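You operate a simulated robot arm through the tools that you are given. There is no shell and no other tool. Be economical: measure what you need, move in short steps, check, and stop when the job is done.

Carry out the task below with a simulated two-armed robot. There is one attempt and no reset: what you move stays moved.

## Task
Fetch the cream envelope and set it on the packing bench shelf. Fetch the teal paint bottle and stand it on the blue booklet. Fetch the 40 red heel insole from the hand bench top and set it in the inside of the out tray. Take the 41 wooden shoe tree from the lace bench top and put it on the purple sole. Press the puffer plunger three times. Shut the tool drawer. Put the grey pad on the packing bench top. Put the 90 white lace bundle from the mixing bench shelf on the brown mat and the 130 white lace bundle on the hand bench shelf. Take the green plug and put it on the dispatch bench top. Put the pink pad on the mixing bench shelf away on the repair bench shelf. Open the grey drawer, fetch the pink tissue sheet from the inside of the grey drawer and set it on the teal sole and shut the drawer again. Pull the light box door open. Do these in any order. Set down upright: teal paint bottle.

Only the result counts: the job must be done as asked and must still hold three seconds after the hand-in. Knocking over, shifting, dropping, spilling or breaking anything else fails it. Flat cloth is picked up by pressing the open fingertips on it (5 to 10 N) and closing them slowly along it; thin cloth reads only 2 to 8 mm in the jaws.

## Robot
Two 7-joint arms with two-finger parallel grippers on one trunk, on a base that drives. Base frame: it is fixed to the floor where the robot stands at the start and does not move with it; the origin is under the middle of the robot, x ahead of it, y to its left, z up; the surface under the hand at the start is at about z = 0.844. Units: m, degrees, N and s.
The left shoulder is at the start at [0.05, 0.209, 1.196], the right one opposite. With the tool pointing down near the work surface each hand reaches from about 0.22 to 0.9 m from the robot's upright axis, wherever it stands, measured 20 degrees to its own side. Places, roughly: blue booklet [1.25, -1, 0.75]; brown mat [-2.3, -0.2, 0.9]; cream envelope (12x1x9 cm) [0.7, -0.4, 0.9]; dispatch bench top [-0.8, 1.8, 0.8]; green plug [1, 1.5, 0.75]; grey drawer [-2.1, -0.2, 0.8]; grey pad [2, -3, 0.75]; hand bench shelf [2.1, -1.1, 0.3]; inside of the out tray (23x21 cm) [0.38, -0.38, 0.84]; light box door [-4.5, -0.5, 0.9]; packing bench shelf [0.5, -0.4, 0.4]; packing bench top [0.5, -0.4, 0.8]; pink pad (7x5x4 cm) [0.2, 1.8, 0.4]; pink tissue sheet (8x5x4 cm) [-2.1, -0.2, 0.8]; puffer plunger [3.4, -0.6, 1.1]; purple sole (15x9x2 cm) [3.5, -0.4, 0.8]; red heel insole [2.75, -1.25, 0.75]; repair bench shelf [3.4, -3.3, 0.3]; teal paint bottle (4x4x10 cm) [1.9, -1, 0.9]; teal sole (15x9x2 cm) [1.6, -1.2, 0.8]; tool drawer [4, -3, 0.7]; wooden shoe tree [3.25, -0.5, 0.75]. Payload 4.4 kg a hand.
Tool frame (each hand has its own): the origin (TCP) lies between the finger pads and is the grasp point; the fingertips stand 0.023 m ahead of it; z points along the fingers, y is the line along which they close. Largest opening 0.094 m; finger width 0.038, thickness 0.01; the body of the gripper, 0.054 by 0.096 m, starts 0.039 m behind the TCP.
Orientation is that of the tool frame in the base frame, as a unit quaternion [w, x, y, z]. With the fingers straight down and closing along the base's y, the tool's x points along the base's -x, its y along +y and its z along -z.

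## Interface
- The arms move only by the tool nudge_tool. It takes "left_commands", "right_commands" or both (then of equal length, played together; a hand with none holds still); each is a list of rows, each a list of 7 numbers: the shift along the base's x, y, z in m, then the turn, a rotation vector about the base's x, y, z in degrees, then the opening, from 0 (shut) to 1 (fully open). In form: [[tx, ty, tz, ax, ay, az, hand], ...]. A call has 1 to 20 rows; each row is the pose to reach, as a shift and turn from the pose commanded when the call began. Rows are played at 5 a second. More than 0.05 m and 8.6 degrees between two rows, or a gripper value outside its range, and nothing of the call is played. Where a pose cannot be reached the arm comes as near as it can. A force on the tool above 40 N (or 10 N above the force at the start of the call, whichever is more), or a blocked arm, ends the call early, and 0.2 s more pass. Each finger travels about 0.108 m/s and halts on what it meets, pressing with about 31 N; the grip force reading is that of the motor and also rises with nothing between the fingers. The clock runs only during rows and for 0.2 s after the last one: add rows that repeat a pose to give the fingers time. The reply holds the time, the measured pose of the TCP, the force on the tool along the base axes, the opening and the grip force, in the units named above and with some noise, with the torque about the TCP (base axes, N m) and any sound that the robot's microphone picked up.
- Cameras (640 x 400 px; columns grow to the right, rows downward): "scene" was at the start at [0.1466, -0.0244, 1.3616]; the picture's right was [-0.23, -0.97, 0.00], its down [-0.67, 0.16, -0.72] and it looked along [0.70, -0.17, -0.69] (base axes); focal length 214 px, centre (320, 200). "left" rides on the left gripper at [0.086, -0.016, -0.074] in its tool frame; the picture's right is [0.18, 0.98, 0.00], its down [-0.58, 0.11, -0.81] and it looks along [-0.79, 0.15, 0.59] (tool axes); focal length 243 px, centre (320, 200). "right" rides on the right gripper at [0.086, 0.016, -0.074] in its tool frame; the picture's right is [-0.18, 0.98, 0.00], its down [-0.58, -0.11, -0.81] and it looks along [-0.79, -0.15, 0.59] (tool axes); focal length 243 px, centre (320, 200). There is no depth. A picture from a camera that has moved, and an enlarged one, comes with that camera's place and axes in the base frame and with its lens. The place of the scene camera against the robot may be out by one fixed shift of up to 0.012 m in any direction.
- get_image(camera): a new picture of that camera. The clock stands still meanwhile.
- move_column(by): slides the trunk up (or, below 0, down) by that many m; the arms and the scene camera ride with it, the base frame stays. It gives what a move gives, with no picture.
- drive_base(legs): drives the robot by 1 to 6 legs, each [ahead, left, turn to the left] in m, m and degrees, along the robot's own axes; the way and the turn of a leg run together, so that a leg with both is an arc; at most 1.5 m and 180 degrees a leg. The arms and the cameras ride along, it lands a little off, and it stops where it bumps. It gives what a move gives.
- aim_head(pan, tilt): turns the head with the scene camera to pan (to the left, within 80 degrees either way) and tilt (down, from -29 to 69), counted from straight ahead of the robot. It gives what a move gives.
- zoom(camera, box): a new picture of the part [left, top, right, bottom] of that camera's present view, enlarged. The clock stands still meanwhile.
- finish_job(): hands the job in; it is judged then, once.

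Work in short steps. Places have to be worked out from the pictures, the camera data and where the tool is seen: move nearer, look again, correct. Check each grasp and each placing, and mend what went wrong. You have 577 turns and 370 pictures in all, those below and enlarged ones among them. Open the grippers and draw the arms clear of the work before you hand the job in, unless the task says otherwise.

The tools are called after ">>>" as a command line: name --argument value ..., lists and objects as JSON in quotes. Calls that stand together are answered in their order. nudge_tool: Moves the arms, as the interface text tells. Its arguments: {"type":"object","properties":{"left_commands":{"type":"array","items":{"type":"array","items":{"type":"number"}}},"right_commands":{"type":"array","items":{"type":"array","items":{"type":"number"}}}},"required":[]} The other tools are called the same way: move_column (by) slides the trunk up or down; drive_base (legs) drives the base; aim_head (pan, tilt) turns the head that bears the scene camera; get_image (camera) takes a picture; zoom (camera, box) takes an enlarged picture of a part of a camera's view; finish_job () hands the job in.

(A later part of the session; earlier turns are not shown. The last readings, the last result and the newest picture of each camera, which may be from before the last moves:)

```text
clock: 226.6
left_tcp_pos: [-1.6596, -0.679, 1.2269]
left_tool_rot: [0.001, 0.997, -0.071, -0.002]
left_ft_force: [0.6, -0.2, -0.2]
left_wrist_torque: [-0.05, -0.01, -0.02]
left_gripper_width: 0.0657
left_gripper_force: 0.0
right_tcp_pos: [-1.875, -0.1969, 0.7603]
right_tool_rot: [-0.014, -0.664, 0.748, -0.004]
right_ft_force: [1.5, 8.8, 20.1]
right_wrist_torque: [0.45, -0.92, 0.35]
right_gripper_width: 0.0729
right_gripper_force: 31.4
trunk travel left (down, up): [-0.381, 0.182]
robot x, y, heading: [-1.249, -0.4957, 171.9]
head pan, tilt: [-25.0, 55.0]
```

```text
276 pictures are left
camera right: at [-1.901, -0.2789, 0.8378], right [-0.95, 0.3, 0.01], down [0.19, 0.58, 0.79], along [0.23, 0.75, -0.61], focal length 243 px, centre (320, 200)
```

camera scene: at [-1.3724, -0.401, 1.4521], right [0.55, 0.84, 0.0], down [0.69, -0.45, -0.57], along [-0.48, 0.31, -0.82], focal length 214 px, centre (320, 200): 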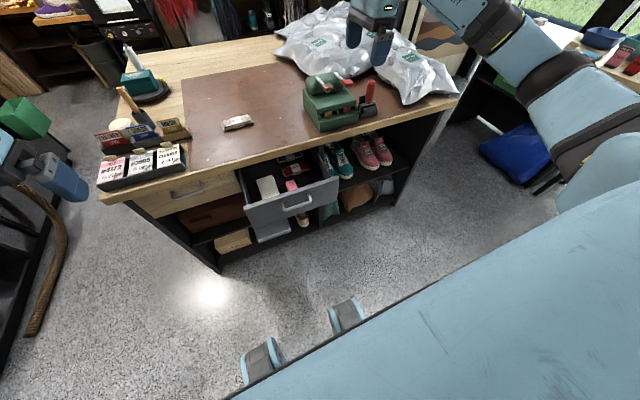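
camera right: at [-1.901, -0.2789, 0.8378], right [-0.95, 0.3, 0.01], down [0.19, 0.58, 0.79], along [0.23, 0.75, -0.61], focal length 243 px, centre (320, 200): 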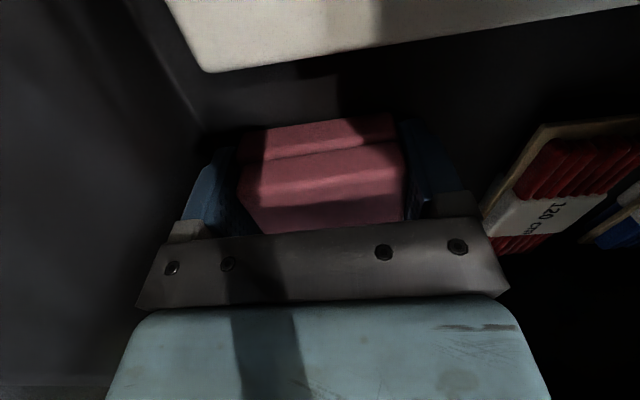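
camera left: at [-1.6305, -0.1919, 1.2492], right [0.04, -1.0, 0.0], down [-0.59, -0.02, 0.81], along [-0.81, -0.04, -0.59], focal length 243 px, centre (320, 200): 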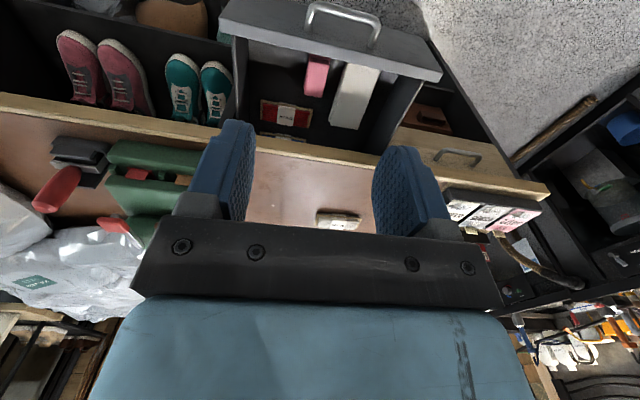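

Held at 73 mm. Lift straight out.

>>> nudge_tool --right_commands '[[0, 0, 0.03, 0, 0, 0, 0.4], [0, 0, 0.07, 0, 0, 0, 0.4], [0, 0, 0.11, 0, 0, 0, 0.4], [0, 0, 0.16, 0, 0, 0, 0.4], [0, 0, 0.21, 0, 0, 0, 0.4], [0, 0, 0.26, 0, 0, 0, 0.4], [0, 0, 0.31, 0, 0, 0, 0.4], [0, 0, 0.35, 0, 0, 0, 0.4]]'

>>> get_image --camera "right"

>>> get_image --camera "scene"

```text
clock: 228.3
left_tcp_pos: [-1.6604, -0.6795, 1.2272]
left_tool_rot: [0.002, 0.998, -0.07, -0.002]
left_ft_force: [0.1, 0.2, -0.3]
left_wrist_torque: [0.01, -0.03, 0.02]
left_gripper_width: 0.0657
left_gripper_force: 0.0
right_tcp_pos: [-1.8764, -0.1964, 1.1099]
right_tool_rot: [-0.014, -0.663, 0.749, -0.006]
right_ft_force: [-0.4, 0.0, 0.3]
right_wrist_torque: [0.02, 0.05, -0.02]
right_gripper_width: 0.0729
right_gripper_force: 30.8
trunk travel left (down, up): [-0.381, 0.182]
robot x, y, heading: [-1.2498, -0.4941, 171.9]
head pan, tilt: [-25.0, 55.0]
```

```text
275 pictures are left
camera right: at [-1.9036, -0.2785, 1.1879], right [-0.95, 0.3, 0.0], down [0.19, 0.59, 0.79], along [0.23, 0.75, -0.61], focal length 243 px, centre (320, 200)
```

right: 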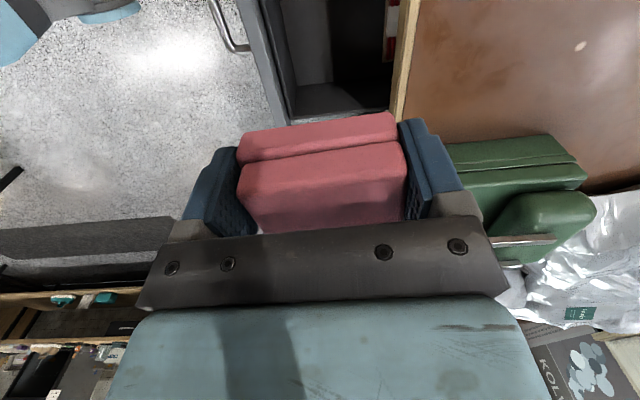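

```text
274 pictures are left
camera scene: at [-1.3793, -0.4527, 1.4521], right [0.55, 0.84, 0.0], down [0.69, -0.45, -0.57], along [-0.48, 0.31, -0.82], focal length 214 px, centre (320, 200)
```

scene: 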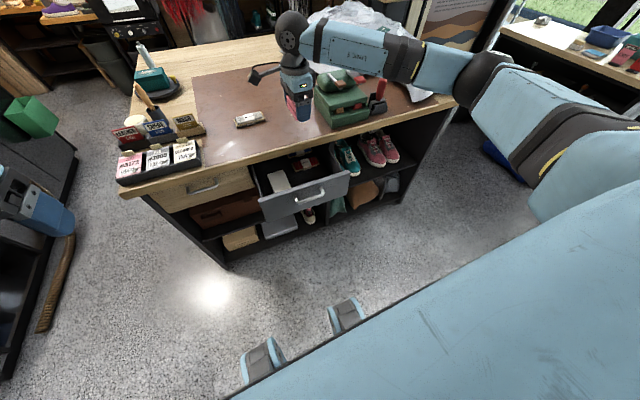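

Now shut the drawer with the left hand. First swing the right hand (with the tissue) clear.

>>> nudge_tool --right_commands '[[0.03, 0.02, 0.02, 0, 0, 0, 0.4], [0.06, 0.04, 0.04, 0, 0, 0, 0.4], [0.09, 0.06, 0.06, 0, 0, 0, 0.4], [0.12, 0.09, 0.08, 0, 0, 0, 0.4], [0.15, 0.12, 0.09, 0, 0, 0, 0.4], [0.18, 0.15, 0.1, 0, 0, 0, 0.4], [0.2, 0.18, 0.1, 0, 0, 0, 0.4]]' --left_commands '[[0, 0.0, 0, 1.1, 7.2, 0, 0.4], [0, 0.0, 0, 2.1, 14.4, 0, 0.2], [0, 0.0, 0, 3.2, 21.6, 0, 0], [0, 0.0, 0, 4.2, 28.8, 0, 0], [0, 0.0, 0, 5.3, 36, 0, 0], [0, 0.0, 0, 6.3, 43, 0, 0], [0, 0, 0, 7.3, 49.4, 0, 0]]'

>>> drive_base --legs '[[-0.25, 0, 0]]'

>>> move_column --by -0.28

>>> aim_head --pan 0 --tilt 40

>>> get_image --camera "scene"

```text
clock: 229.9
left_tcp_pos: [-1.7328, -0.6464, 1.2434]
left_tool_rot: [-0.03, 0.903, -0.063, -0.423]
left_ft_force: [0.4, 0.7, 0.3]
left_wrist_torque: [0.03, 0.01, 0.02]
left_gripper_width: 0.0001
left_gripper_force: 30.9
left hand out of reach, approached as far as the arm can: row 3, 4, 5, 6, 7
right_tcp_pos: [-1.6776, -0.0156, 1.2099]
right_tool_rot: [-0.014, -0.664, 0.748, -0.006]
right_ft_force: [0.0, 0.2, 0.1]
right_wrist_torque: [-0.01, -0.01, 0.0]
right_gripper_width: 0.0728
right_gripper_force: 31.0
trunk travel left (down, up): [-0.381, 0.182]
robot x, y, heading: [-1.2554, -0.4975, 171.9]
head pan, tilt: [-25.0, 55.0]
```

```text
clock: 231.8
left_tcp_pos: [-1.4853, -0.6821, 1.2431]
left_tool_rot: [-0.031, 0.904, -0.064, -0.422]
left_ft_force: [-0.8, 0.0, 0.0]
left_wrist_torque: [-0.03, 0.02, -0.01]
left_gripper_width: 0.0001
left_gripper_force: 31.3
right_tcp_pos: [-1.4314, -0.0512, 1.21]
right_tool_rot: [-0.014, -0.663, 0.748, -0.006]
right_ft_force: [-0.3, -0.2, -0.2]
right_wrist_torque: [0.01, 0.02, 0.01]
right_gripper_width: 0.0729
right_gripper_force: 31.8
trunk travel left (down, up): [-0.381, 0.182]
robot x, y, heading: [-1.0017, -0.5295, 171.9]
head pan, tilt: [-25.0, 55.0]
```

```text
clock: 234.6
left_tcp_pos: [-1.4854, -0.682, 0.9631]
left_tool_rot: [-0.03, 0.904, -0.063, -0.423]
left_ft_force: [0.3, 0.7, -0.4]
left_wrist_torque: [-0.01, 0.01, 0.01]
left_gripper_width: 0.0
left_gripper_force: 31.1
right_tcp_pos: [-1.4293, -0.0511, 0.9298]
right_tool_rot: [-0.013, -0.663, 0.748, -0.006]
right_ft_force: [-0.5, 0.2, -0.1]
right_wrist_torque: [0.02, 0.0, 0.0]
right_gripper_width: 0.0729
right_gripper_force: 30.7
trunk travel left (down, up): [-0.101, 0.462]
robot x, y, heading: [-1.0047, -0.5298, 171.8]
head pan, tilt: [-25.0, 55.0]
```

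```text
clock: 235.5
left_tcp_pos: [-1.4856, -0.6825, 0.9646]
left_tool_rot: [-0.03, 0.904, -0.063, -0.422]
left_ft_force: [0.2, 0.6, -0.4]
left_wrist_torque: [0.03, -0.02, 0.01]
left_gripper_width: 0.0
left_gripper_force: 31.1
right_tcp_pos: [-1.4307, -0.0513, 0.9278]
right_tool_rot: [-0.013, -0.663, 0.748, -0.006]
right_ft_force: [0.1, -0.2, -0.8]
right_wrist_torque: [0.01, 0.0, 0.01]
right_gripper_width: 0.0726
right_gripper_force: 30.9
trunk travel left (down, up): [-0.101, 0.462]
robot x, y, heading: [-1.0065, -0.5345, 172.1]
head pan, tilt: [0.0, 40.0]
```

```text
273 pictures are left
camera scene: at [-1.1556, -0.515, 1.1927], right [0.14, 0.99, 0.0], down [0.64, -0.09, -0.77], along [-0.76, 0.11, -0.64], focal length 214 px, centre (320, 200)
```

scene: 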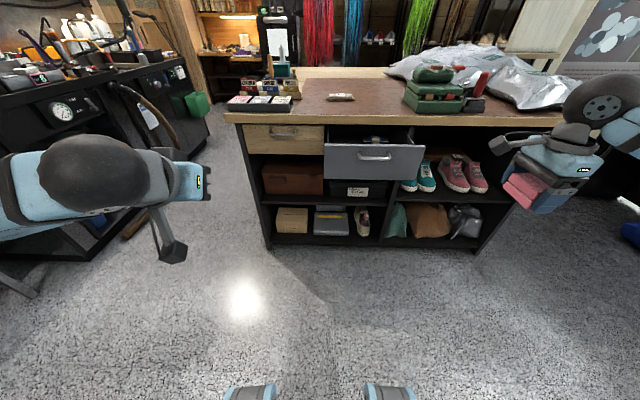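

Shift right, lower the left fist to the drawer-front height, and approach beside the handle.

>>> drive_base --legs '[[0, -0.28, 0]]'

>>> nudge_tool --left_commands '[[0, 0.02, -0.035, 0, 0, 0, 0], [0, 0.04, -0.07, 0, 0, 0, 0], [0, 0.06, -0.105, 0, 0, 0, 0], [0, 0.065, -0.14, 0, 0, 0, 0]]'

>>> get_image --camera "scene"

```text
clock: 238.5
left_tcp_pos: [-1.4478, -0.4138, 0.9627]
left_tool_rot: [-0.031, 0.904, -0.065, -0.422]
left_ft_force: [0.9, -0.4, 0.7]
left_wrist_torque: [0.02, 0.01, -0.01]
left_gripper_width: 0.0002
left_gripper_force: 31.2
right_tcp_pos: [-1.3903, 0.2163, 0.9285]
right_tool_rot: [-0.013, -0.662, 0.75, -0.007]
right_ft_force: [0.0, 0.1, -0.1]
right_wrist_torque: [0.02, 0.02, 0.03]
right_gripper_width: 0.0727
right_gripper_force: 30.8
trunk travel left (down, up): [-0.101, 0.462]
robot x, y, heading: [-0.9633, -0.2651, 171.8]
head pan, tilt: [0.0, 40.0]
```

```text
clock: 239.5
left_tcp_pos: [-1.4461, -0.3492, 0.8262]
left_tool_rot: [-0.031, 0.904, -0.065, -0.422]
left_ft_force: [0.2, 0.0, 0.4]
left_wrist_torque: [-0.02, -0.01, 0.01]
left_gripper_width: 0.0
left_gripper_force: 30.8
right_tcp_pos: [-1.3905, 0.2163, 0.9289]
right_tool_rot: [-0.014, -0.662, 0.749, -0.007]
right_ft_force: [0.2, -0.4, 0.4]
right_wrist_torque: [0.01, 0.02, 0.02]
right_gripper_width: 0.0727
right_gripper_force: 31.0
trunk travel left (down, up): [-0.101, 0.462]
robot x, y, heading: [-0.9666, -0.2653, 171.5]
head pan, tilt: [0.0, 40.0]
```

```text
272 pictures are left
camera scene: at [-1.1169, -0.2481, 1.1928], right [0.14, 0.99, 0.0], down [0.64, -0.09, -0.77], along [-0.76, 0.11, -0.64], focal length 214 px, centre (320, 200)
```

scene: 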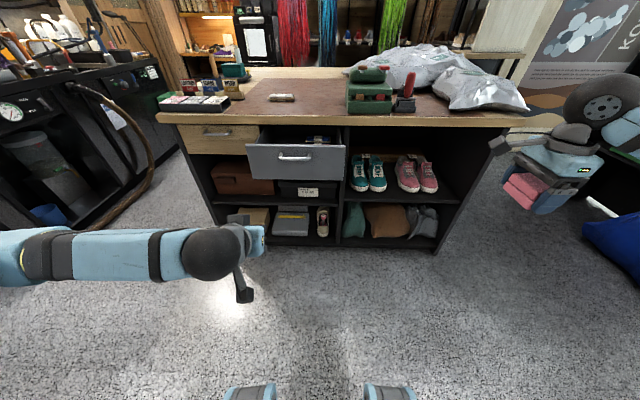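

>>> nudge_tool --left_commands '[[-0.02, -0.04, 0, 0, 0, 0, 0], [-0.04, -0.04, 0, 0, 0, 0, 0]]'

>>> drive_base --legs '[[0.35, 0, 0]]'

>>> get_image --camera "scene"

```text
clock: 240.1
left_tcp_pos: [-1.489, -0.3893, 0.8236]
left_tool_rot: [-0.03, 0.904, -0.065, -0.421]
left_ft_force: [0.1, -0.1, 0.1]
left_wrist_torque: [0.02, 0.01, 0.01]
left_gripper_width: 0.0001
left_gripper_force: 30.8
right_tcp_pos: [-1.3907, 0.2172, 0.9296]
right_tool_rot: [-0.014, -0.662, 0.749, -0.007]
right_ft_force: [0.6, 0.7, -0.7]
right_wrist_torque: [0.0, -0.06, 0.02]
right_gripper_width: 0.0729
right_gripper_force: 30.3
trunk travel left (down, up): [-0.101, 0.462]
robot x, y, heading: [-0.9633, -0.2667, 171.8]
head pan, tilt: [0.0, 40.0]
```

```text
clock: 242.3
left_tcp_pos: [-1.8352, -0.3394, 0.8243]
left_tool_rot: [-0.032, 0.904, -0.066, -0.422]
left_ft_force: [-0.6, 0.2, 0.0]
left_wrist_torque: [-0.01, -0.01, 0.0]
left_gripper_width: 0.0
left_gripper_force: 31.4
right_tcp_pos: [-1.7382, 0.2668, 0.9295]
right_tool_rot: [-0.014, -0.662, 0.75, -0.006]
right_ft_force: [0.3, -0.4, -0.2]
right_wrist_torque: [0.01, 0.02, 0.01]
right_gripper_width: 0.0729
right_gripper_force: 31.2
trunk travel left (down, up): [-0.101, 0.462]
robot x, y, heading: [-1.3122, -0.2151, 171.9]
head pan, tilt: [0.0, 40.0]
```

```text
271 pictures are left
camera scene: at [-1.4646, -0.197, 1.1927], right [0.14, 0.99, 0.0], down [0.64, -0.09, -0.77], along [-0.76, 0.11, -0.64], focal length 214 px, centre (320, 200)
```

scene: 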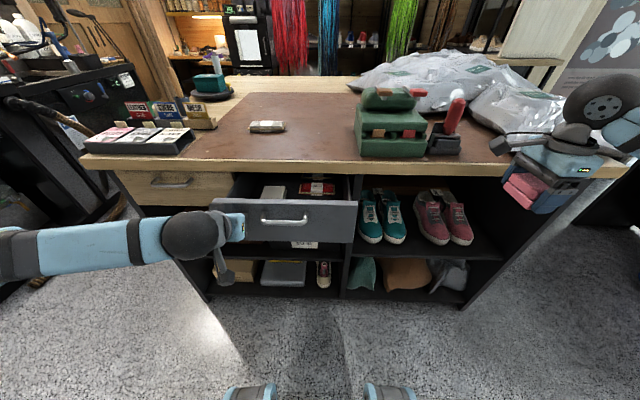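

Raise and pull back the right hand so the tissue clears the counter, then keep pushing.

>>> nudge_tool --right_commands '[[0.03, 0, 0.03, 0, 0, 0, 0.4], [0.06, 0, 0.06, 0, 0, 0, 0.4], [0.09, 0, 0.1, 0, 0, 0, 0.4], [0.1, 0, 0.14, 0, 0, 0, 0.4]]'

>>> drive_base --legs '[[0.12, 0, 0]]'

>>> get_image --camera "scene"

```text
clock: 243.3
left_tcp_pos: [-1.8345, -0.3401, 0.825]
left_tool_rot: [-0.03, 0.904, -0.064, -0.422]
left_ft_force: [0.7, 0.1, 0.2]
left_wrist_torque: [-0.01, 0.0, -0.01]
left_gripper_width: 0.0
left_gripper_force: 31.0
right_tcp_pos: [-1.6373, 0.2661, 1.0679]
right_tool_rot: [-0.013, -0.662, 0.75, -0.005]
right_ft_force: [0.5, 0.0, 0.8]
right_wrist_torque: [0.06, 0.05, -0.01]
right_gripper_width: 0.0728
right_gripper_force: 31.0
trunk travel left (down, up): [-0.101, 0.462]
robot x, y, heading: [-1.3132, -0.2139, 171.6]
head pan, tilt: [0.0, 40.0]
```

```text
clock: 244.6
left_tcp_pos: [-1.9527, -0.3218, 0.8245]
left_tool_rot: [-0.031, 0.904, -0.065, -0.421]
left_ft_force: [0.4, 0.4, 0.2]
left_wrist_torque: [-0.01, 0.0, 0.01]
left_gripper_width: 0.0
left_gripper_force: 31.1
right_tcp_pos: [-1.7553, 0.2851, 1.0676]
right_tool_rot: [-0.013, -0.661, 0.75, -0.006]
right_ft_force: [-0.3, -0.6, -0.4]
right_wrist_torque: [-0.02, -0.05, 0.01]
right_gripper_width: 0.0728
right_gripper_force: 30.9
trunk travel left (down, up): [-0.101, 0.462]
robot x, y, heading: [-1.4272, -0.1974, 171.6]
head pan, tilt: [0.0, 40.0]
```

```text
270 pictures are left
camera scene: at [-1.5819, -0.1797, 1.1926], right [0.15, 0.99, 0.0], down [0.64, -0.09, -0.77], along [-0.76, 0.11, -0.64], focal length 214 px, centre (320, 200)
```

scene: 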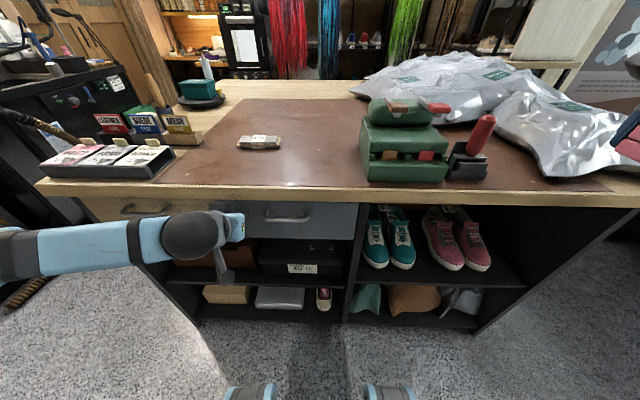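

>>> drive_base --legs '[[0.06, 0, 0]]'

>>> zoom --camera "scene" --box '[160, 170, 400, 320]'

```text
clock: 245.5
left_tcp_pos: [-1.9713, -0.3179, 0.8247]
left_tool_rot: [-0.032, 0.905, -0.068, -0.42]
left_ft_force: [8.3, -2.5, 2.8]
left_wrist_torque: [0.15, 0.02, -0.01]
left_gripper_width: 0.0
left_gripper_force: 31.0
right_tcp_pos: [-1.7816, 0.2874, 1.0681]
right_tool_rot: [-0.013, -0.662, 0.749, -0.005]
right_ft_force: [-0.7, -0.2, -0.8]
right_wrist_torque: [-0.03, 0.0, 0.01]
right_gripper_width: 0.0726
right_gripper_force: 30.6
trunk travel left (down, up): [-0.101, 0.462]
robot x, y, heading: [-1.4553, -0.1943, 171.7]
head pan, tilt: [0.0, 40.0]
stopped in leg 1: the force on the tool passed its limit at 260 N (the readings are from after the stop); the commanded pose is now the measured one
```

```text
2.67 times, centred on (280, 245) of scene
camera zoom: at [-1.6074, -0.1762, 1.1928], right [0.14, 0.99, 0.0], down [0.64, -0.09, -0.77], along [-0.76, 0.11, -0.64], focal length 572 px, centre (427, 80)
```

zoom: 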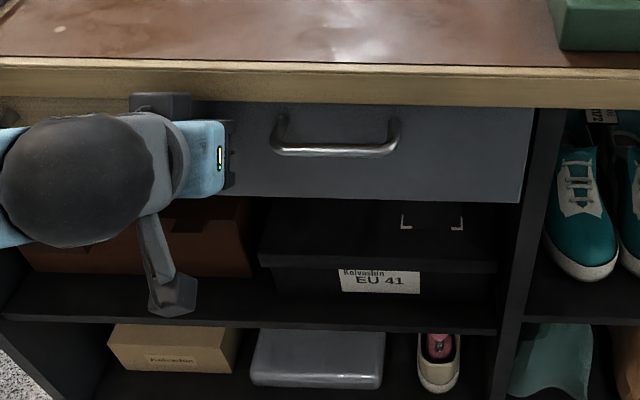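

The drawer is shut. Back off, level the left hand, and look west for the light box.

>>> drive_base --legs '[[-0.35, 0, 0]]'

>>> move_column --by 0.25

>>> nudge_tool --left_commands '[[0, 0, 0, -1.1, -7.2, 0, 0], [0, 0, 0, -2.1, -14.4, 0, 0], [0, 0, 0, -3.2, -21.6, 0, 0.3], [0.02, 0, 0, -4.2, -28.8, 0, 0.6], [0.04, 0, 0, -5.3, -36, 0, 1], [0.05, 0, 0, -6.3, -43, 0, 1], [0.05, 0, 0, -7.3, -49.4, 0, 1]]'

>>> aim_head --pan 25 --tilt 20

>>> get_image --camera "scene"

>>> aim_head --pan -35 --tilt 20

>>> get_image --camera "scene"

```text
clock: 247.7
left_tcp_pos: [-1.6309, -0.3659, 0.8247]
left_tool_rot: [-0.033, 0.905, -0.07, -0.419]
left_ft_force: [-0.3, -0.4, -0.2]
left_wrist_torque: [-0.03, 0.03, 0.01]
left_gripper_width: 0.0
left_gripper_force: 31.1
right_tcp_pos: [-1.4367, 0.2387, 1.0688]
right_tool_rot: [-0.014, -0.661, 0.75, -0.005]
right_ft_force: [0.4, 1.0, 0.8]
right_wrist_torque: [0.0, 0.01, -0.02]
right_gripper_width: 0.0728
right_gripper_force: 31.2
trunk travel left (down, up): [-0.101, 0.462]
robot x, y, heading: [-1.1148, -0.2465, 171.6]
head pan, tilt: [0.0, 40.0]
```

```text
clock: 250.3
left_tcp_pos: [-1.6325, -0.3676, 1.0753]
left_tool_rot: [-0.032, 0.905, -0.07, -0.419]
left_ft_force: [0.1, -0.3, 0.3]
left_wrist_torque: [0.0, 0.02, 0.01]
left_gripper_width: 0.0
left_gripper_force: 31.1
right_tcp_pos: [-1.4365, 0.238, 1.3185]
right_tool_rot: [-0.013, -0.661, 0.75, -0.006]
right_ft_force: [0.3, 1.0, -0.1]
right_wrist_torque: [-0.04, 0.01, 0.01]
right_gripper_width: 0.0729
right_gripper_force: 31.3
trunk travel left (down, up): [-0.351, 0.212]
robot x, y, heading: [-1.1133, -0.2426, 171.2]
head pan, tilt: [0.0, 40.0]
```

```text
clock: 251.9
left_tcp_pos: [-1.5806, -0.3664, 1.0749]
left_tool_rot: [-0.002, 0.997, -0.075, 0.004]
left_ft_force: [0.2, 0.0, 0.7]
left_wrist_torque: [0.0, 0.01, 0.03]
left_gripper_width: 0.0942
left_gripper_force: 0.0
right_tcp_pos: [-1.4378, 0.2389, 1.3173]
right_tool_rot: [-0.013, -0.66, 0.751, -0.006]
right_ft_force: [0.5, 0.0, -0.3]
right_wrist_torque: [0.02, 0.0, -0.01]
right_gripper_width: 0.0729
right_gripper_force: 31.2
trunk travel left (down, up): [-0.351, 0.212]
robot x, y, heading: [-1.1145, -0.2433, 171.4]
head pan, tilt: [0.0, 40.0]
```

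```text
clock: 252.8
left_tcp_pos: [-1.5811, -0.3673, 1.0743]
left_tool_rot: [-0.003, 0.997, -0.076, 0.002]
left_ft_force: [-0.1, 0.7, -0.9]
left_wrist_torque: [0.03, 0.02, -0.02]
left_gripper_width: 0.0936
left_gripper_force: 0.1
right_tcp_pos: [-1.4361, 0.2397, 1.3178]
right_tool_rot: [-0.013, -0.661, 0.75, -0.006]
right_ft_force: [0.0, -0.8, 0.3]
right_wrist_torque: [-0.04, 0.0, 0.01]
right_gripper_width: 0.0727
right_gripper_force: 30.9
trunk travel left (down, up): [-0.351, 0.212]
robot x, y, heading: [-1.1128, -0.2453, 171.5]
head pan, tilt: [25.0, 20.0]
```

```text
268 pictures are left
camera scene: at [-1.2706, -0.265, 1.4741], right [-0.28, 0.96, 0.0], down [0.33, 0.1, -0.94], along [-0.9, -0.26, -0.34], focal length 214 px, centre (320, 200)
```

scene: 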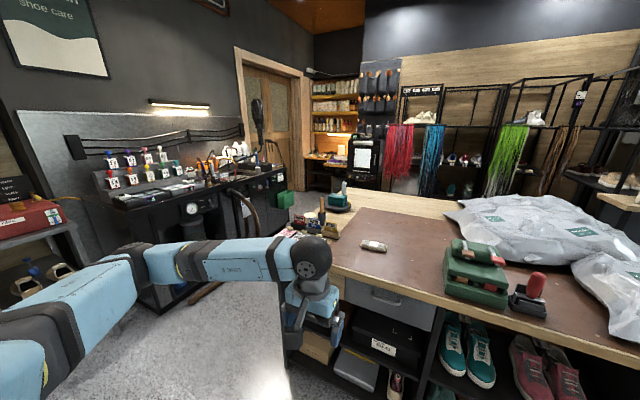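

```text
clock: 254.1
left_tcp_pos: [-1.5816, -0.3676, 1.0737]
left_tool_rot: [-0.002, 0.997, -0.076, 0.003]
left_ft_force: [0.0, -0.5, -0.2]
left_wrist_torque: [-0.01, 0.01, 0.03]
left_gripper_width: 0.0939
left_gripper_force: 0.0
right_tcp_pos: [-1.4364, 0.2396, 1.3173]
right_tool_rot: [-0.013, -0.66, 0.751, -0.006]
right_ft_force: [0.5, -0.2, -1.0]
right_wrist_torque: [0.01, 0.0, -0.02]
right_gripper_width: 0.0726
right_gripper_force: 31.3
trunk travel left (down, up): [-0.351, 0.212]
robot x, y, heading: [-1.1141, -0.2482, 171.5]
head pan, tilt: [-35.0, 20.0]
```

```text
267 pictures are left
camera scene: at [-1.2487, -0.1747, 1.4742], right [0.69, 0.72, 0.0], down [0.25, -0.24, -0.94], along [-0.68, 0.65, -0.34], focal length 214 px, centre (320, 200)
```

scene: 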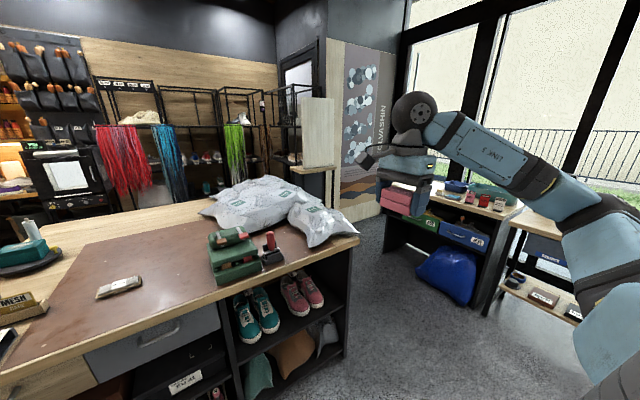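

>>> aim_head --pan 22 --tilt 30

>>> nudge_tool --left_commands '[[0.04, 0.02, 0, 0, 0, 0, 1], [0.08, 0.05, 0, 0, 0, 0, 1], [0.1, 0.09, 0, 0, 0, 0, 1], [0.1, 0.13, 0, 0, 0, 0, 1]]'

>>> get_image --camera "scene"

>>> zoom --camera "scene" --box '[290, 60, 450, 160]'

```text
clock: 255.3
left_tcp_pos: [-1.5815, -0.3674, 1.075]
left_tool_rot: [-0.002, 0.997, -0.076, 0.002]
left_ft_force: [-0.2, -0.1, -0.5]
left_wrist_torque: [-0.03, 0.02, -0.03]
left_gripper_width: 0.0942
left_gripper_force: 0.1
right_tcp_pos: [-1.4368, 0.2385, 1.3169]
right_tool_rot: [-0.012, -0.66, 0.751, -0.005]
right_ft_force: [-0.5, 0.6, -1.1]
right_wrist_torque: [0.03, -0.01, 0.04]
right_gripper_width: 0.0728
right_gripper_force: 30.9
trunk travel left (down, up): [-0.351, 0.212]
robot x, y, heading: [-1.1145, -0.2415, 171.3]
head pan, tilt: [22.0, 30.0]
```

```text
clock: 256.4
left_tcp_pos: [-1.48, -0.2353, 1.0728]
left_tool_rot: [-0.001, 0.997, -0.075, 0.002]
left_ft_force: [0.4, 0.1, 0.4]
left_wrist_torque: [-0.02, -0.02, 0.02]
left_gripper_width: 0.0941
left_gripper_force: 0.1
right_tcp_pos: [-1.437, 0.2391, 1.3177]
right_tool_rot: [-0.014, -0.66, 0.751, -0.006]
right_ft_force: [-0.5, -0.1, -1.0]
right_wrist_torque: [-0.02, -0.01, 0.02]
right_gripper_width: 0.0728
right_gripper_force: 31.2
trunk travel left (down, up): [-0.351, 0.212]
robot x, y, heading: [-1.1167, -0.2459, 171.3]
head pan, tilt: [22.0, 30.0]
```

```text
266 pictures are left
camera scene: at [-1.2695, -0.2579, 1.4581], right [-0.23, 0.97, 0.0], down [0.49, 0.11, -0.87], along [-0.84, -0.2, -0.5], focal length 214 px, centre (320, 200)
```

scene: 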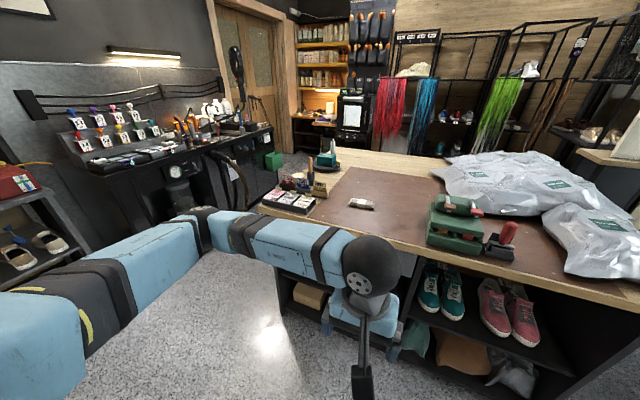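

```text
4.00 times, centred on (370, 110) of scene
camera zoom: at [-1.2695, -0.2579, 1.4581], right [-0.23, 0.97, 0.0], down [0.49, 0.11, -0.87], along [-0.84, -0.2, -0.5], focal length 858 px, centre (120, 560)
```

zoom: 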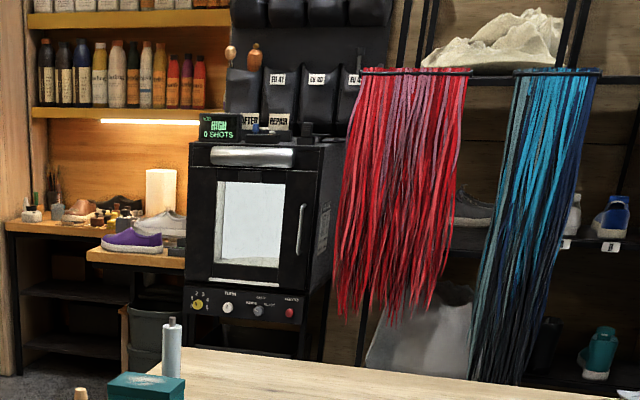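

The light box (handle on its right side) stands beyond the counter. I check the south passage: move left and look along it.

>>> drive_base --legs '[[-0.1, 0.85, 0]]'

>>> aim_head --pan 0 --tilt 30

>>> get_image --camera "scene"

```text
clock: 264.2
left_tcp_pos: [-1.5051, -1.0914, 1.0737]
left_tool_rot: [-0.002, 0.997, -0.072, 0.003]
left_ft_force: [-0.4, -0.1, 0.4]
left_wrist_torque: [0.02, -0.03, -0.01]
left_gripper_width: 0.0942
left_gripper_force: 0.0
right_tcp_pos: [-1.4645, -0.6144, 1.3178]
right_tool_rot: [-0.013, -0.662, 0.749, -0.006]
right_ft_force: [0.2, -0.2, -0.9]
right_wrist_torque: [0.05, -0.01, 0.02]
right_gripper_width: 0.0728
right_gripper_force: 31.0
trunk travel left (down, up): [-0.351, 0.212]
robot x, y, heading: [-1.1377, -1.0965, 171.9]
head pan, tilt: [22.0, 30.0]
```

```text
clock: 265.0
left_tcp_pos: [-1.5047, -1.0904, 1.0742]
left_tool_rot: [-0.002, 0.997, -0.073, 0.003]
left_ft_force: [-0.1, 0.2, 0.0]
left_wrist_torque: [0.01, -0.03, 0.02]
left_gripper_width: 0.0941
left_gripper_force: 0.1
right_tcp_pos: [-1.4644, -0.6161, 1.3174]
right_tool_rot: [-0.013, -0.663, 0.749, -0.007]
right_ft_force: [0.3, -0.7, 0.2]
right_wrist_torque: [-0.01, -0.01, 0.02]
right_gripper_width: 0.0729
right_gripper_force: 31.1
trunk travel left (down, up): [-0.351, 0.212]
robot x, y, heading: [-1.1363, -1.0922, 171.8]
head pan, tilt: [0.0, 30.0]
```

```text
264 pictures are left
camera scene: at [-1.2954, -1.0787, 1.4581], right [0.14, 0.99, 0.0], down [0.49, -0.07, -0.87], along [-0.86, 0.12, -0.5], focal length 214 px, centre (320, 200)
```

scene: 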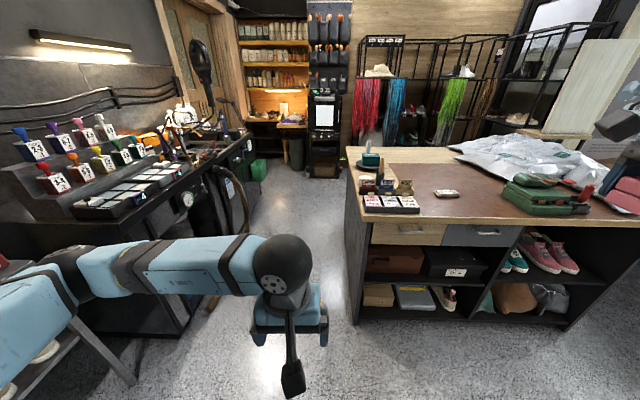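

Passage about 1 m wide. Raise the trunk so the elbows clear, and drive along it.

>>> move_column --by 0.2

>>> drive_base --legs '[[0.0, 0.07, 0], [1.0, 0, 0]]'

>>> get_image --camera "scene"

```text
clock: 267.2
left_tcp_pos: [-1.5044, -1.0908, 1.2737]
left_tool_rot: [-0.002, 0.997, -0.071, 0.002]
left_ft_force: [-0.5, 1.2, 0.8]
left_wrist_torque: [0.01, -0.01, 0.01]
left_gripper_width: 0.094
left_gripper_force: 0.0
right_tcp_pos: [-1.4654, -0.6159, 1.517]
right_tool_rot: [-0.013, -0.663, 0.749, -0.006]
right_ft_force: [-0.6, -0.8, -0.2]
right_wrist_torque: [0.01, 0.0, 0.01]
right_gripper_width: 0.0729
right_gripper_force: 31.1
trunk travel left (down, up): [-0.551, 0.012]
robot x, y, heading: [-1.1385, -1.0977, 171.7]
head pan, tilt: [0.0, 30.0]
```

```text
clock: 272.1
left_tcp_pos: [-2.3242, -1.0407, 1.2716]
left_tool_rot: [-0.001, 0.997, -0.077, 0.004]
left_ft_force: [-1.2, 0.3, 0.8]
left_wrist_torque: [0.0, -0.05, 0.03]
left_gripper_width: 0.0939
left_gripper_force: 0.0
right_tcp_pos: [-2.279, -0.5648, 1.5168]
right_tool_rot: [-0.013, -0.658, 0.753, -0.008]
right_ft_force: [-0.9, 0.8, 0.0]
right_wrist_torque: [0.0, -0.09, -0.06]
right_gripper_width: 0.0729
right_gripper_force: 31.0
trunk travel left (down, up): [-0.551, 0.012]
robot x, y, heading: [-1.9547, -1.0499, 171.1]
head pan, tilt: [0.0, 30.0]
stopped in leg 2: the robot was blocked; the commanded pose is now the measured one
```

```text
263 pictures are left
camera scene: at [-2.1166, -1.0298, 1.6573], right [0.15, 0.99, 0.0], down [0.5, -0.08, -0.86], along [-0.85, 0.13, -0.5], focal length 214 px, centre (320, 200)
```

scene: 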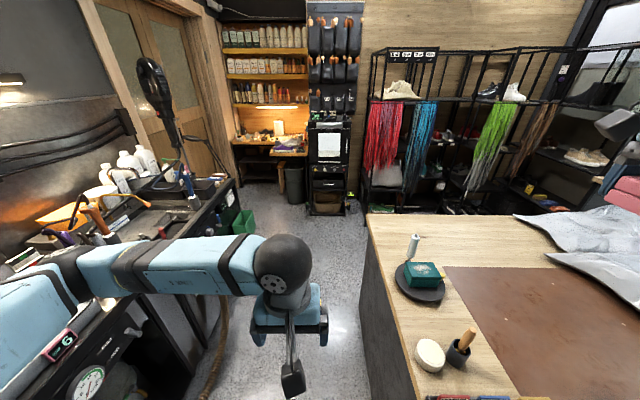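

Blocked likely by the counter corner; I'm 0.13 m too far right. Back a bit, shift left, go on.

>>> drive_base --legs '[[-0.08, 0, 0], [0, 0.14, 0], [0.9, 0, 0]]'

>>> get_image --camera "scene"

```text
clock: 279.0
left_tcp_pos: [-3.1555, -1.0537, 1.2742]
left_tool_rot: [-0.003, 0.997, -0.079, 0.002]
left_ft_force: [0.1, -0.5, -0.1]
left_wrist_torque: [0.0, 0.0, 0.01]
left_gripper_width: 0.094
left_gripper_force: 0.1
right_tcp_pos: [-3.1093, -0.5787, 1.5189]
right_tool_rot: [-0.014, -0.657, 0.753, -0.005]
right_ft_force: [-0.6, -0.3, 0.6]
right_wrist_torque: [0.04, 0.01, 0.0]
right_gripper_width: 0.0729
right_gripper_force: 30.5
trunk travel left (down, up): [-0.551, 0.012]
robot x, y, heading: [-2.7882, -1.0622, 171.1]
head pan, tilt: [0.0, 30.0]
```

```text
262 pictures are left
camera scene: at [-2.9463, -1.0445, 1.6582], right [0.16, 0.99, 0.0], down [0.49, -0.08, -0.87], along [-0.86, 0.14, -0.5], focal length 214 px, centre (320, 200)
```

scene: 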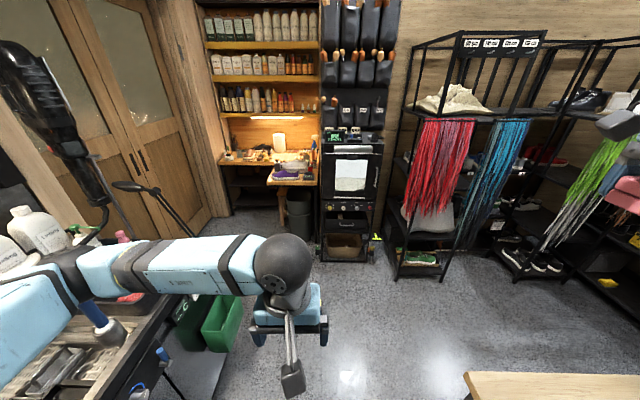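

Through. Close in on the light box and look in detail.

>>> drive_base --legs '[[0.4, -0.3, 0]]'

>>> move_column --by -0.3

>>> aim_head --pan 0 --tilt 15

>>> get_image --camera "scene"

>>> zoom --camera "scene" --box '[260, 110, 420, 210]'

```text
clock: 281.3
left_tcp_pos: [-3.3961, -0.9043, 1.2741]
left_tool_rot: [-0.002, 0.997, -0.079, 0.002]
left_ft_force: [0.2, -0.4, -0.1]
left_wrist_torque: [-0.01, -0.03, 0.01]
left_gripper_width: 0.0941
left_gripper_force: 0.1
right_tcp_pos: [-3.3479, -0.4289, 1.5193]
right_tool_rot: [-0.014, -0.657, 0.754, -0.005]
right_ft_force: [0.5, -0.9, 0.8]
right_wrist_torque: [0.0, -0.04, 0.05]
right_gripper_width: 0.073
right_gripper_force: 31.1
trunk travel left (down, up): [-0.551, 0.012]
robot x, y, heading: [-3.0275, -0.9124, 170.9]
head pan, tilt: [0.0, 30.0]
stopped in leg 1: the robot was blocked; the commanded pose is now the measured one
```

```text
clock: 284.3
left_tcp_pos: [-3.3941, -0.9016, 0.9741]
left_tool_rot: [-0.002, 0.997, -0.081, 0.002]
left_ft_force: [0.0, -0.1, 0.4]
left_wrist_torque: [0.01, 0.0, -0.04]
left_gripper_width: 0.0941
left_gripper_force: 0.1
right_tcp_pos: [-3.3462, -0.4275, 1.2193]
right_tool_rot: [-0.014, -0.657, 0.754, -0.004]
right_ft_force: [0.3, -0.2, 0.4]
right_wrist_torque: [0.02, -0.01, -0.02]
right_gripper_width: 0.0729
right_gripper_force: 30.9
trunk travel left (down, up): [-0.251, 0.312]
robot x, y, heading: [-3.0253, -0.9117, 171.0]
head pan, tilt: [0.0, 30.0]
```

```text
clock: 285.1
left_tcp_pos: [-3.3942, -0.9018, 0.9754]
left_tool_rot: [-0.001, 0.997, -0.08, 0.002]
left_ft_force: [0.7, -0.3, -0.2]
left_wrist_torque: [-0.01, 0.01, 0.02]
left_gripper_width: 0.0941
left_gripper_force: 0.0
right_tcp_pos: [-3.3466, -0.4279, 1.2184]
right_tool_rot: [-0.014, -0.657, 0.754, -0.004]
right_ft_force: [-0.3, -0.5, 0.4]
right_wrist_torque: [0.03, -0.01, 0.02]
right_gripper_width: 0.0727
right_gripper_force: 31.3
trunk travel left (down, up): [-0.251, 0.312]
robot x, y, heading: [-3.0285, -0.9164, 170.9]
head pan, tilt: [0.0, 15.0]
```

```text
261 pictures are left
camera scene: at [-3.1878, -0.8927, 1.3823], right [0.16, 0.99, 0.0], down [0.26, -0.04, -0.97], along [-0.95, 0.15, -0.26], focal length 214 px, centre (320, 200)
```

scene: 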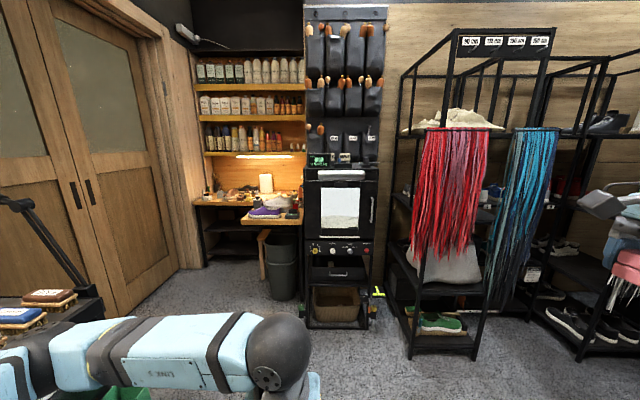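

```text
4.00 times, centred on (340, 160) of scene
camera zoom: at [-3.1878, -0.8927, 1.3823], right [0.16, 0.99, 0.0], down [0.26, -0.04, -0.97], along [-0.95, 0.15, -0.26], focal length 858 px, centre (240, 360)
```

zoom: 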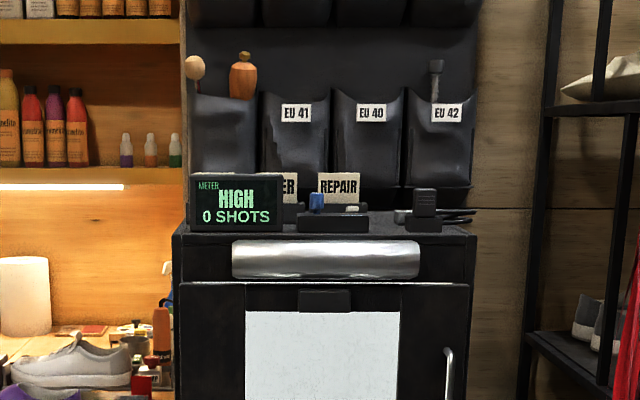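

>>> drive_base --legs '[[0.5, 0.0, 0], [0, -0.2, 0]]'

>>> aim_head --pan -10 --tilt 25

>>> get_image --camera "scene"

```text
clock: 290.0
left_tcp_pos: [-3.8499, -0.6172, 0.9744]
left_tool_rot: [-0.003, 0.996, -0.088, 0.002]
left_ft_force: [0.4, 0.4, -0.1]
left_wrist_torque: [-0.04, 0.0, -0.03]
left_gripper_width: 0.0938
left_gripper_force: 0.1
right_tcp_pos: [-3.795, -0.1425, 1.2192]
right_tool_rot: [-0.015, -0.651, 0.759, -0.005]
right_ft_force: [0.0, 0.6, -0.4]
right_wrist_torque: [-0.03, 0.0, -0.01]
right_gripper_width: 0.0729
right_gripper_force: 30.9
trunk travel left (down, up): [-0.251, 0.312]
robot x, y, heading: [-3.4813, -0.6385, 170.0]
head pan, tilt: [0.0, 15.0]
```

```text
clock: 290.7
left_tcp_pos: [-3.8494, -0.6172, 0.974]
left_tool_rot: [-0.002, 0.996, -0.087, 0.002]
left_ft_force: [0.3, 0.6, 0.1]
left_wrist_torque: [0.02, -0.01, -0.01]
left_gripper_width: 0.0941
left_gripper_force: 0.0
right_tcp_pos: [-3.7953, -0.1433, 1.2193]
right_tool_rot: [-0.014, -0.651, 0.759, -0.005]
right_ft_force: [0.4, -0.1, -0.2]
right_wrist_torque: [0.02, 0.0, -0.03]
right_gripper_width: 0.0728
right_gripper_force: 31.3
trunk travel left (down, up): [-0.251, 0.312]
robot x, y, heading: [-3.4846, -0.6347, 170.1]
head pan, tilt: [-10.0, 25.0]
```

```text
259 pictures are left
camera scene: at [-3.6376, -0.5957, 1.3662], right [0.34, 0.94, 0.0], down [0.4, -0.14, -0.91], along [-0.85, 0.31, -0.42], focal length 214 px, centre (320, 200)
```

scene: 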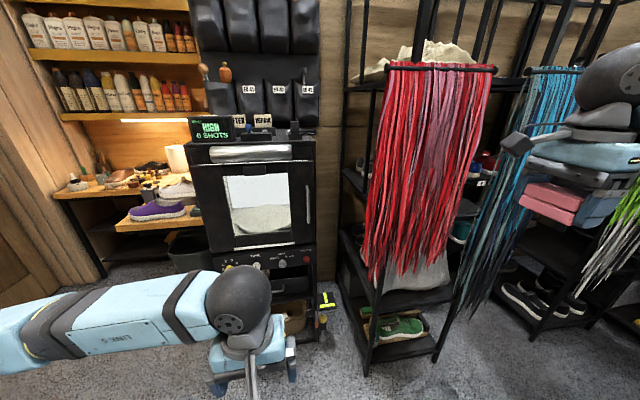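

Handle triangulates to (-4.42,-0.36,0.963). Pitch the left hand forward and pull the right hand in closer.

>>> nudge_tool --left_commands '[[-0.02, 0, 0, 1.2, 6.8, 0, 0.8], [-0.04, 0, 0, 2.4, 13.6, 0, 0.7], [-0.06, 0, 0, 3.6, 20.3, 0, 0.7], [-0.08, 0, 0, 4.8, 27.1, 0, 0.7], [-0.1, 0, 0, 5.9, 33.9, 0, 0.7], [-0.12, 0, 0, 7.1, 40.7, 0, 0.7], [-0.14, 0, 0, 8.3, 47.4, 0, 0.7], [-0.15, 0, 0, 9.5, 54.2, 0, 0.7]]' --right_commands '[[0.02, -0.015, 0, 0, 0, 0, 0.4], [0.04, -0.03, 0, 0, 0, 0, 0.4], [0.06, -0.045, 0, 0, 0, 0, 0.4], [0.08, -0.06, 0, 0, 0, 0, 0.4], [0.1, -0.07, 0, 0, 0, 0, 0.4], [0.12, -0.08, 0, 0, 0, 0, 0.4], [0.12, -0.08, 0, 0, 0, 0, 0.4], [0.12, -0.08, 0, 0, 0, 0, 0.4]]'

```text
clock: 292.5
left_tcp_pos: [-3.9982, -0.6184, 0.9735]
left_tool_rot: [-0.042, 0.884, -0.078, -0.459]
left_ft_force: [0.1, -0.8, -0.3]
left_wrist_torque: [-0.03, -0.03, 0.0]
left_gripper_width: 0.0658
left_gripper_force: 0.1
right_tcp_pos: [-3.6735, -0.2225, 1.2188]
right_tool_rot: [-0.015, -0.652, 0.758, -0.004]
right_ft_force: [1.0, -0.4, -0.4]
right_wrist_torque: [0.0, 0.0, -0.01]
right_gripper_width: 0.0726
right_gripper_force: 30.9
trunk travel left (down, up): [-0.251, 0.312]
robot x, y, heading: [-3.4854, -0.6303, 170.0]
head pan, tilt: [-10.0, 25.0]
```

>>> drive_base --legs '[[0.2, -0.14, 0]]'

>>> get_image --camera "left"

>>> get_image --camera "scene"

```text
clock: 294.3
left_tcp_pos: [-4.1723, -0.4504, 0.9733]
left_tool_rot: [-0.041, 0.885, -0.079, -0.458]
left_ft_force: [0.4, 0.0, -0.3]
left_wrist_torque: [0.0, 0.01, -0.01]
left_gripper_width: 0.0657
left_gripper_force: 0.0
right_tcp_pos: [-3.8464, -0.0548, 1.2182]
right_tool_rot: [-0.015, -0.651, 0.759, -0.005]
right_ft_force: [0.5, 0.3, -0.3]
right_wrist_torque: [0.02, 0.0, 0.0]
right_gripper_width: 0.0724
right_gripper_force: 30.7
trunk travel left (down, up): [-0.251, 0.312]
robot x, y, heading: [-3.6558, -0.4685, 170.1]
head pan, tilt: [-10.0, 25.0]
```

```text
258 pictures are left
camera left: at [-4.059, -0.4534, 0.9462], right [-0.07, -0.99, -0.15], down [0.3, -0.17, 0.94], along [-0.95, 0.02, 0.31], focal length 243 px, centre (320, 200)
```

left: 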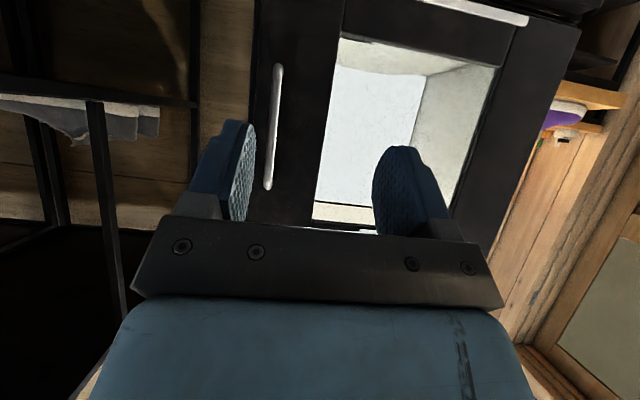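

```text
257 pictures are left
camera scene: at [-3.8106, -0.4272, 1.366], right [0.34, 0.94, 0.0], down [0.4, -0.14, -0.91], along [-0.85, 0.31, -0.42], focal length 214 px, centre (320, 200)
```

scene: 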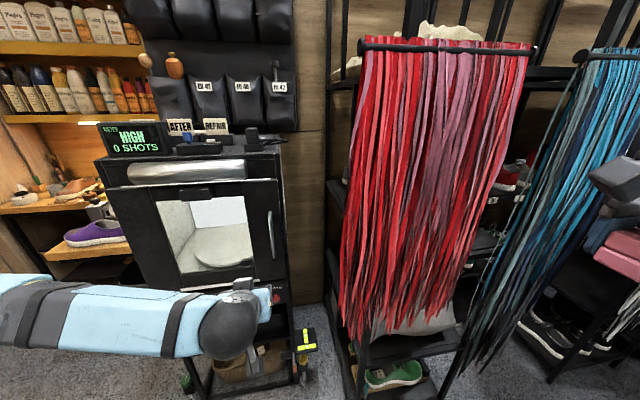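

Handle bar at y≈-0.362, z 0.89–1.06, x≈-4.42. Align laterally and advance around it.

>>> nudge_tool --left_commands '[[-0.01, 0.04, 0, 0, 0, 0, 0.7], [-0.03, 0.08, 0, 0, 0, 0, 0.7], [-0.07, 0.09, 0, 0, 0, 0, 0.7], [-0.11, 0.09, 0, 0, 0, 0, 0.7], [-0.15, 0.09, 0, 0, 0, 0, 0.7], [-0.18, 0.09, 0, 0, 0, 0, 0.7]]'

>>> get_image --camera "left"

```text
clock: 295.7
left_tcp_pos: [-4.3527, -0.3586, 0.9755]
left_tool_rot: [-0.042, 0.884, -0.078, -0.458]
left_ft_force: [0.5, -0.7, -0.1]
left_wrist_torque: [-0.01, -0.01, 0.03]
left_gripper_width: 0.0657
left_gripper_force: 0.2
right_tcp_pos: [-3.8461, -0.0555, 1.2182]
right_tool_rot: [-0.014, -0.651, 0.759, -0.004]
right_ft_force: [0.0, 0.7, 0.0]
right_wrist_torque: [0.05, 0.02, 0.01]
right_gripper_width: 0.0729
right_gripper_force: 30.9
trunk travel left (down, up): [-0.251, 0.312]
robot x, y, heading: [-3.656, -0.4661, 170.0]
head pan, tilt: [-10.0, 25.0]
```

```text
256 pictures are left
camera left: at [-4.2397, -0.3627, 0.9474], right [-0.07, -0.99, -0.15], down [0.3, -0.17, 0.94], along [-0.95, 0.02, 0.31], focal length 243 px, centre (320, 200)
```

left: 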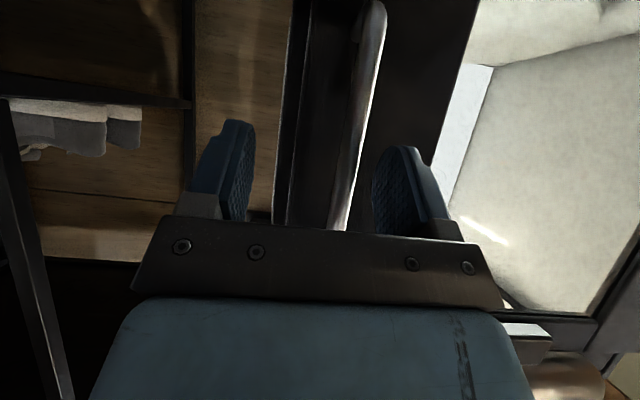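

>>> nudge_tool --left_commands '[[0, -0.015, 0, 0, 0, 0, 0.7], [-0.02, -0.016, 0, 0, 0, 0, 0.7], [-0.04, -0.016, 0, 0, 0, 0, 0.7], [-0.055, -0.016, 0, 0, 0, 0, 0.7], [-0.065, -0.016, 0, 0, 0, 0, 0.7], [-0.065, -0.016, 0, 0, 0, 0, 0.3], [-0.065, -0.016, 0, 0, 0, 0, 0], [-0.065, -0.016, 0, 0, 0, 0, 0]]'

>>> get_image --camera "left"

```text
clock: 296.5
left_tcp_pos: [-4.3829, -0.3749, 0.9757]
left_tool_rot: [-0.042, 0.885, -0.079, -0.456]
left_ft_force: [10.7, -3.4, 6.9]
left_wrist_torque: [-0.28, 0.27, 0.49]
left_gripper_width: 0.0665
left_gripper_force: 1.1
right_tcp_pos: [-3.8469, -0.0559, 1.218]
right_tool_rot: [-0.014, -0.651, 0.759, -0.004]
right_ft_force: [-0.5, -0.6, -0.6]
right_wrist_torque: [0.0, -0.04, 0.02]
right_gripper_width: 0.0726
right_gripper_force: 30.9
trunk travel left (down, up): [-0.251, 0.312]
robot x, y, heading: [-3.6542, -0.4674, 169.9]
head pan, tilt: [-10.0, 25.0]
stopped in row 3 (left hand): the force on the tool passed its limit at 125 N (the readings are from after the stop); the commanded pose is now the measured one
```

```text
255 pictures are left
camera left: at [-4.271, -0.3797, 0.9479], right [-0.07, -0.99, -0.15], down [0.3, -0.17, 0.94], along [-0.95, 0.02, 0.3], focal length 243 px, centre (320, 200)
```

left: 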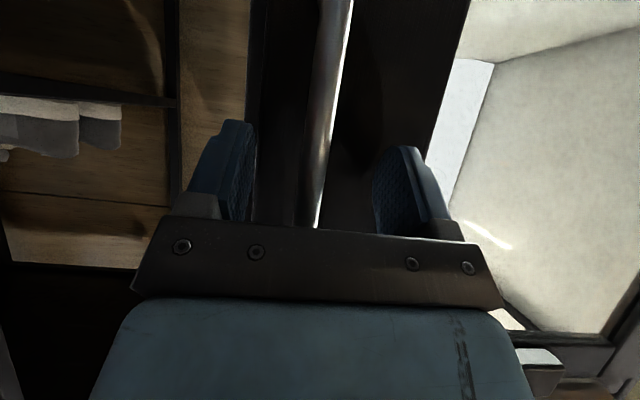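

Fingertips reached the door with the bar between them. Ease back 4 mm and close.

>>> nudge_tool --left_commands '[[0.004, 0, 0, 0, 0, 0, 0.5], [0.004, 0, 0, 0, 0, 0, 0.2], [0.004, 0, 0, 0, 0, 0, 0], [0.004, 0, 0, 0, 0, 0, 0]]'

>>> get_image --camera "scene"

```text
clock: 297.5
left_tcp_pos: [-4.3786, -0.3717, 0.9736]
left_tool_rot: [-0.042, 0.885, -0.081, -0.456]
left_ft_force: [5.5, 19.3, -2.7]
left_wrist_torque: [-0.4, 0.18, -0.08]
left_gripper_width: 0.0118
left_gripper_force: 45.4
right_tcp_pos: [-3.8459, -0.0532, 1.2175]
right_tool_rot: [-0.016, -0.651, 0.759, -0.006]
right_ft_force: [0.0, 0.1, -0.3]
right_wrist_torque: [0.0, -0.04, 0.03]
right_gripper_width: 0.0731
right_gripper_force: 31.3
trunk travel left (down, up): [-0.251, 0.312]
robot x, y, heading: [-3.6526, -0.4637, 170.2]
head pan, tilt: [-10.0, 25.0]
```

```text
254 pictures are left
camera scene: at [-3.8099, -0.4249, 1.366], right [0.34, 0.94, 0.0], down [0.4, -0.15, -0.91], along [-0.85, 0.31, -0.42], focal length 214 px, centre (320, 200)
```

scene: 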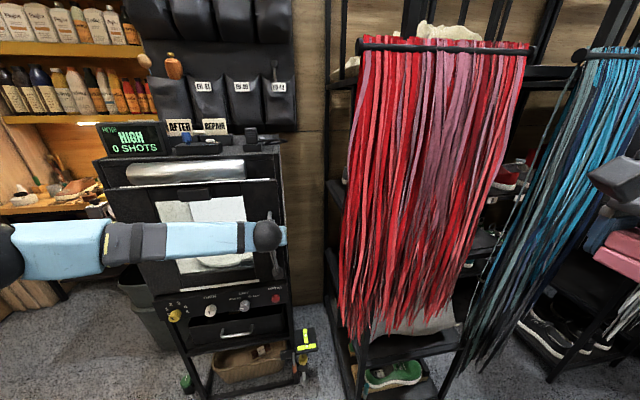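

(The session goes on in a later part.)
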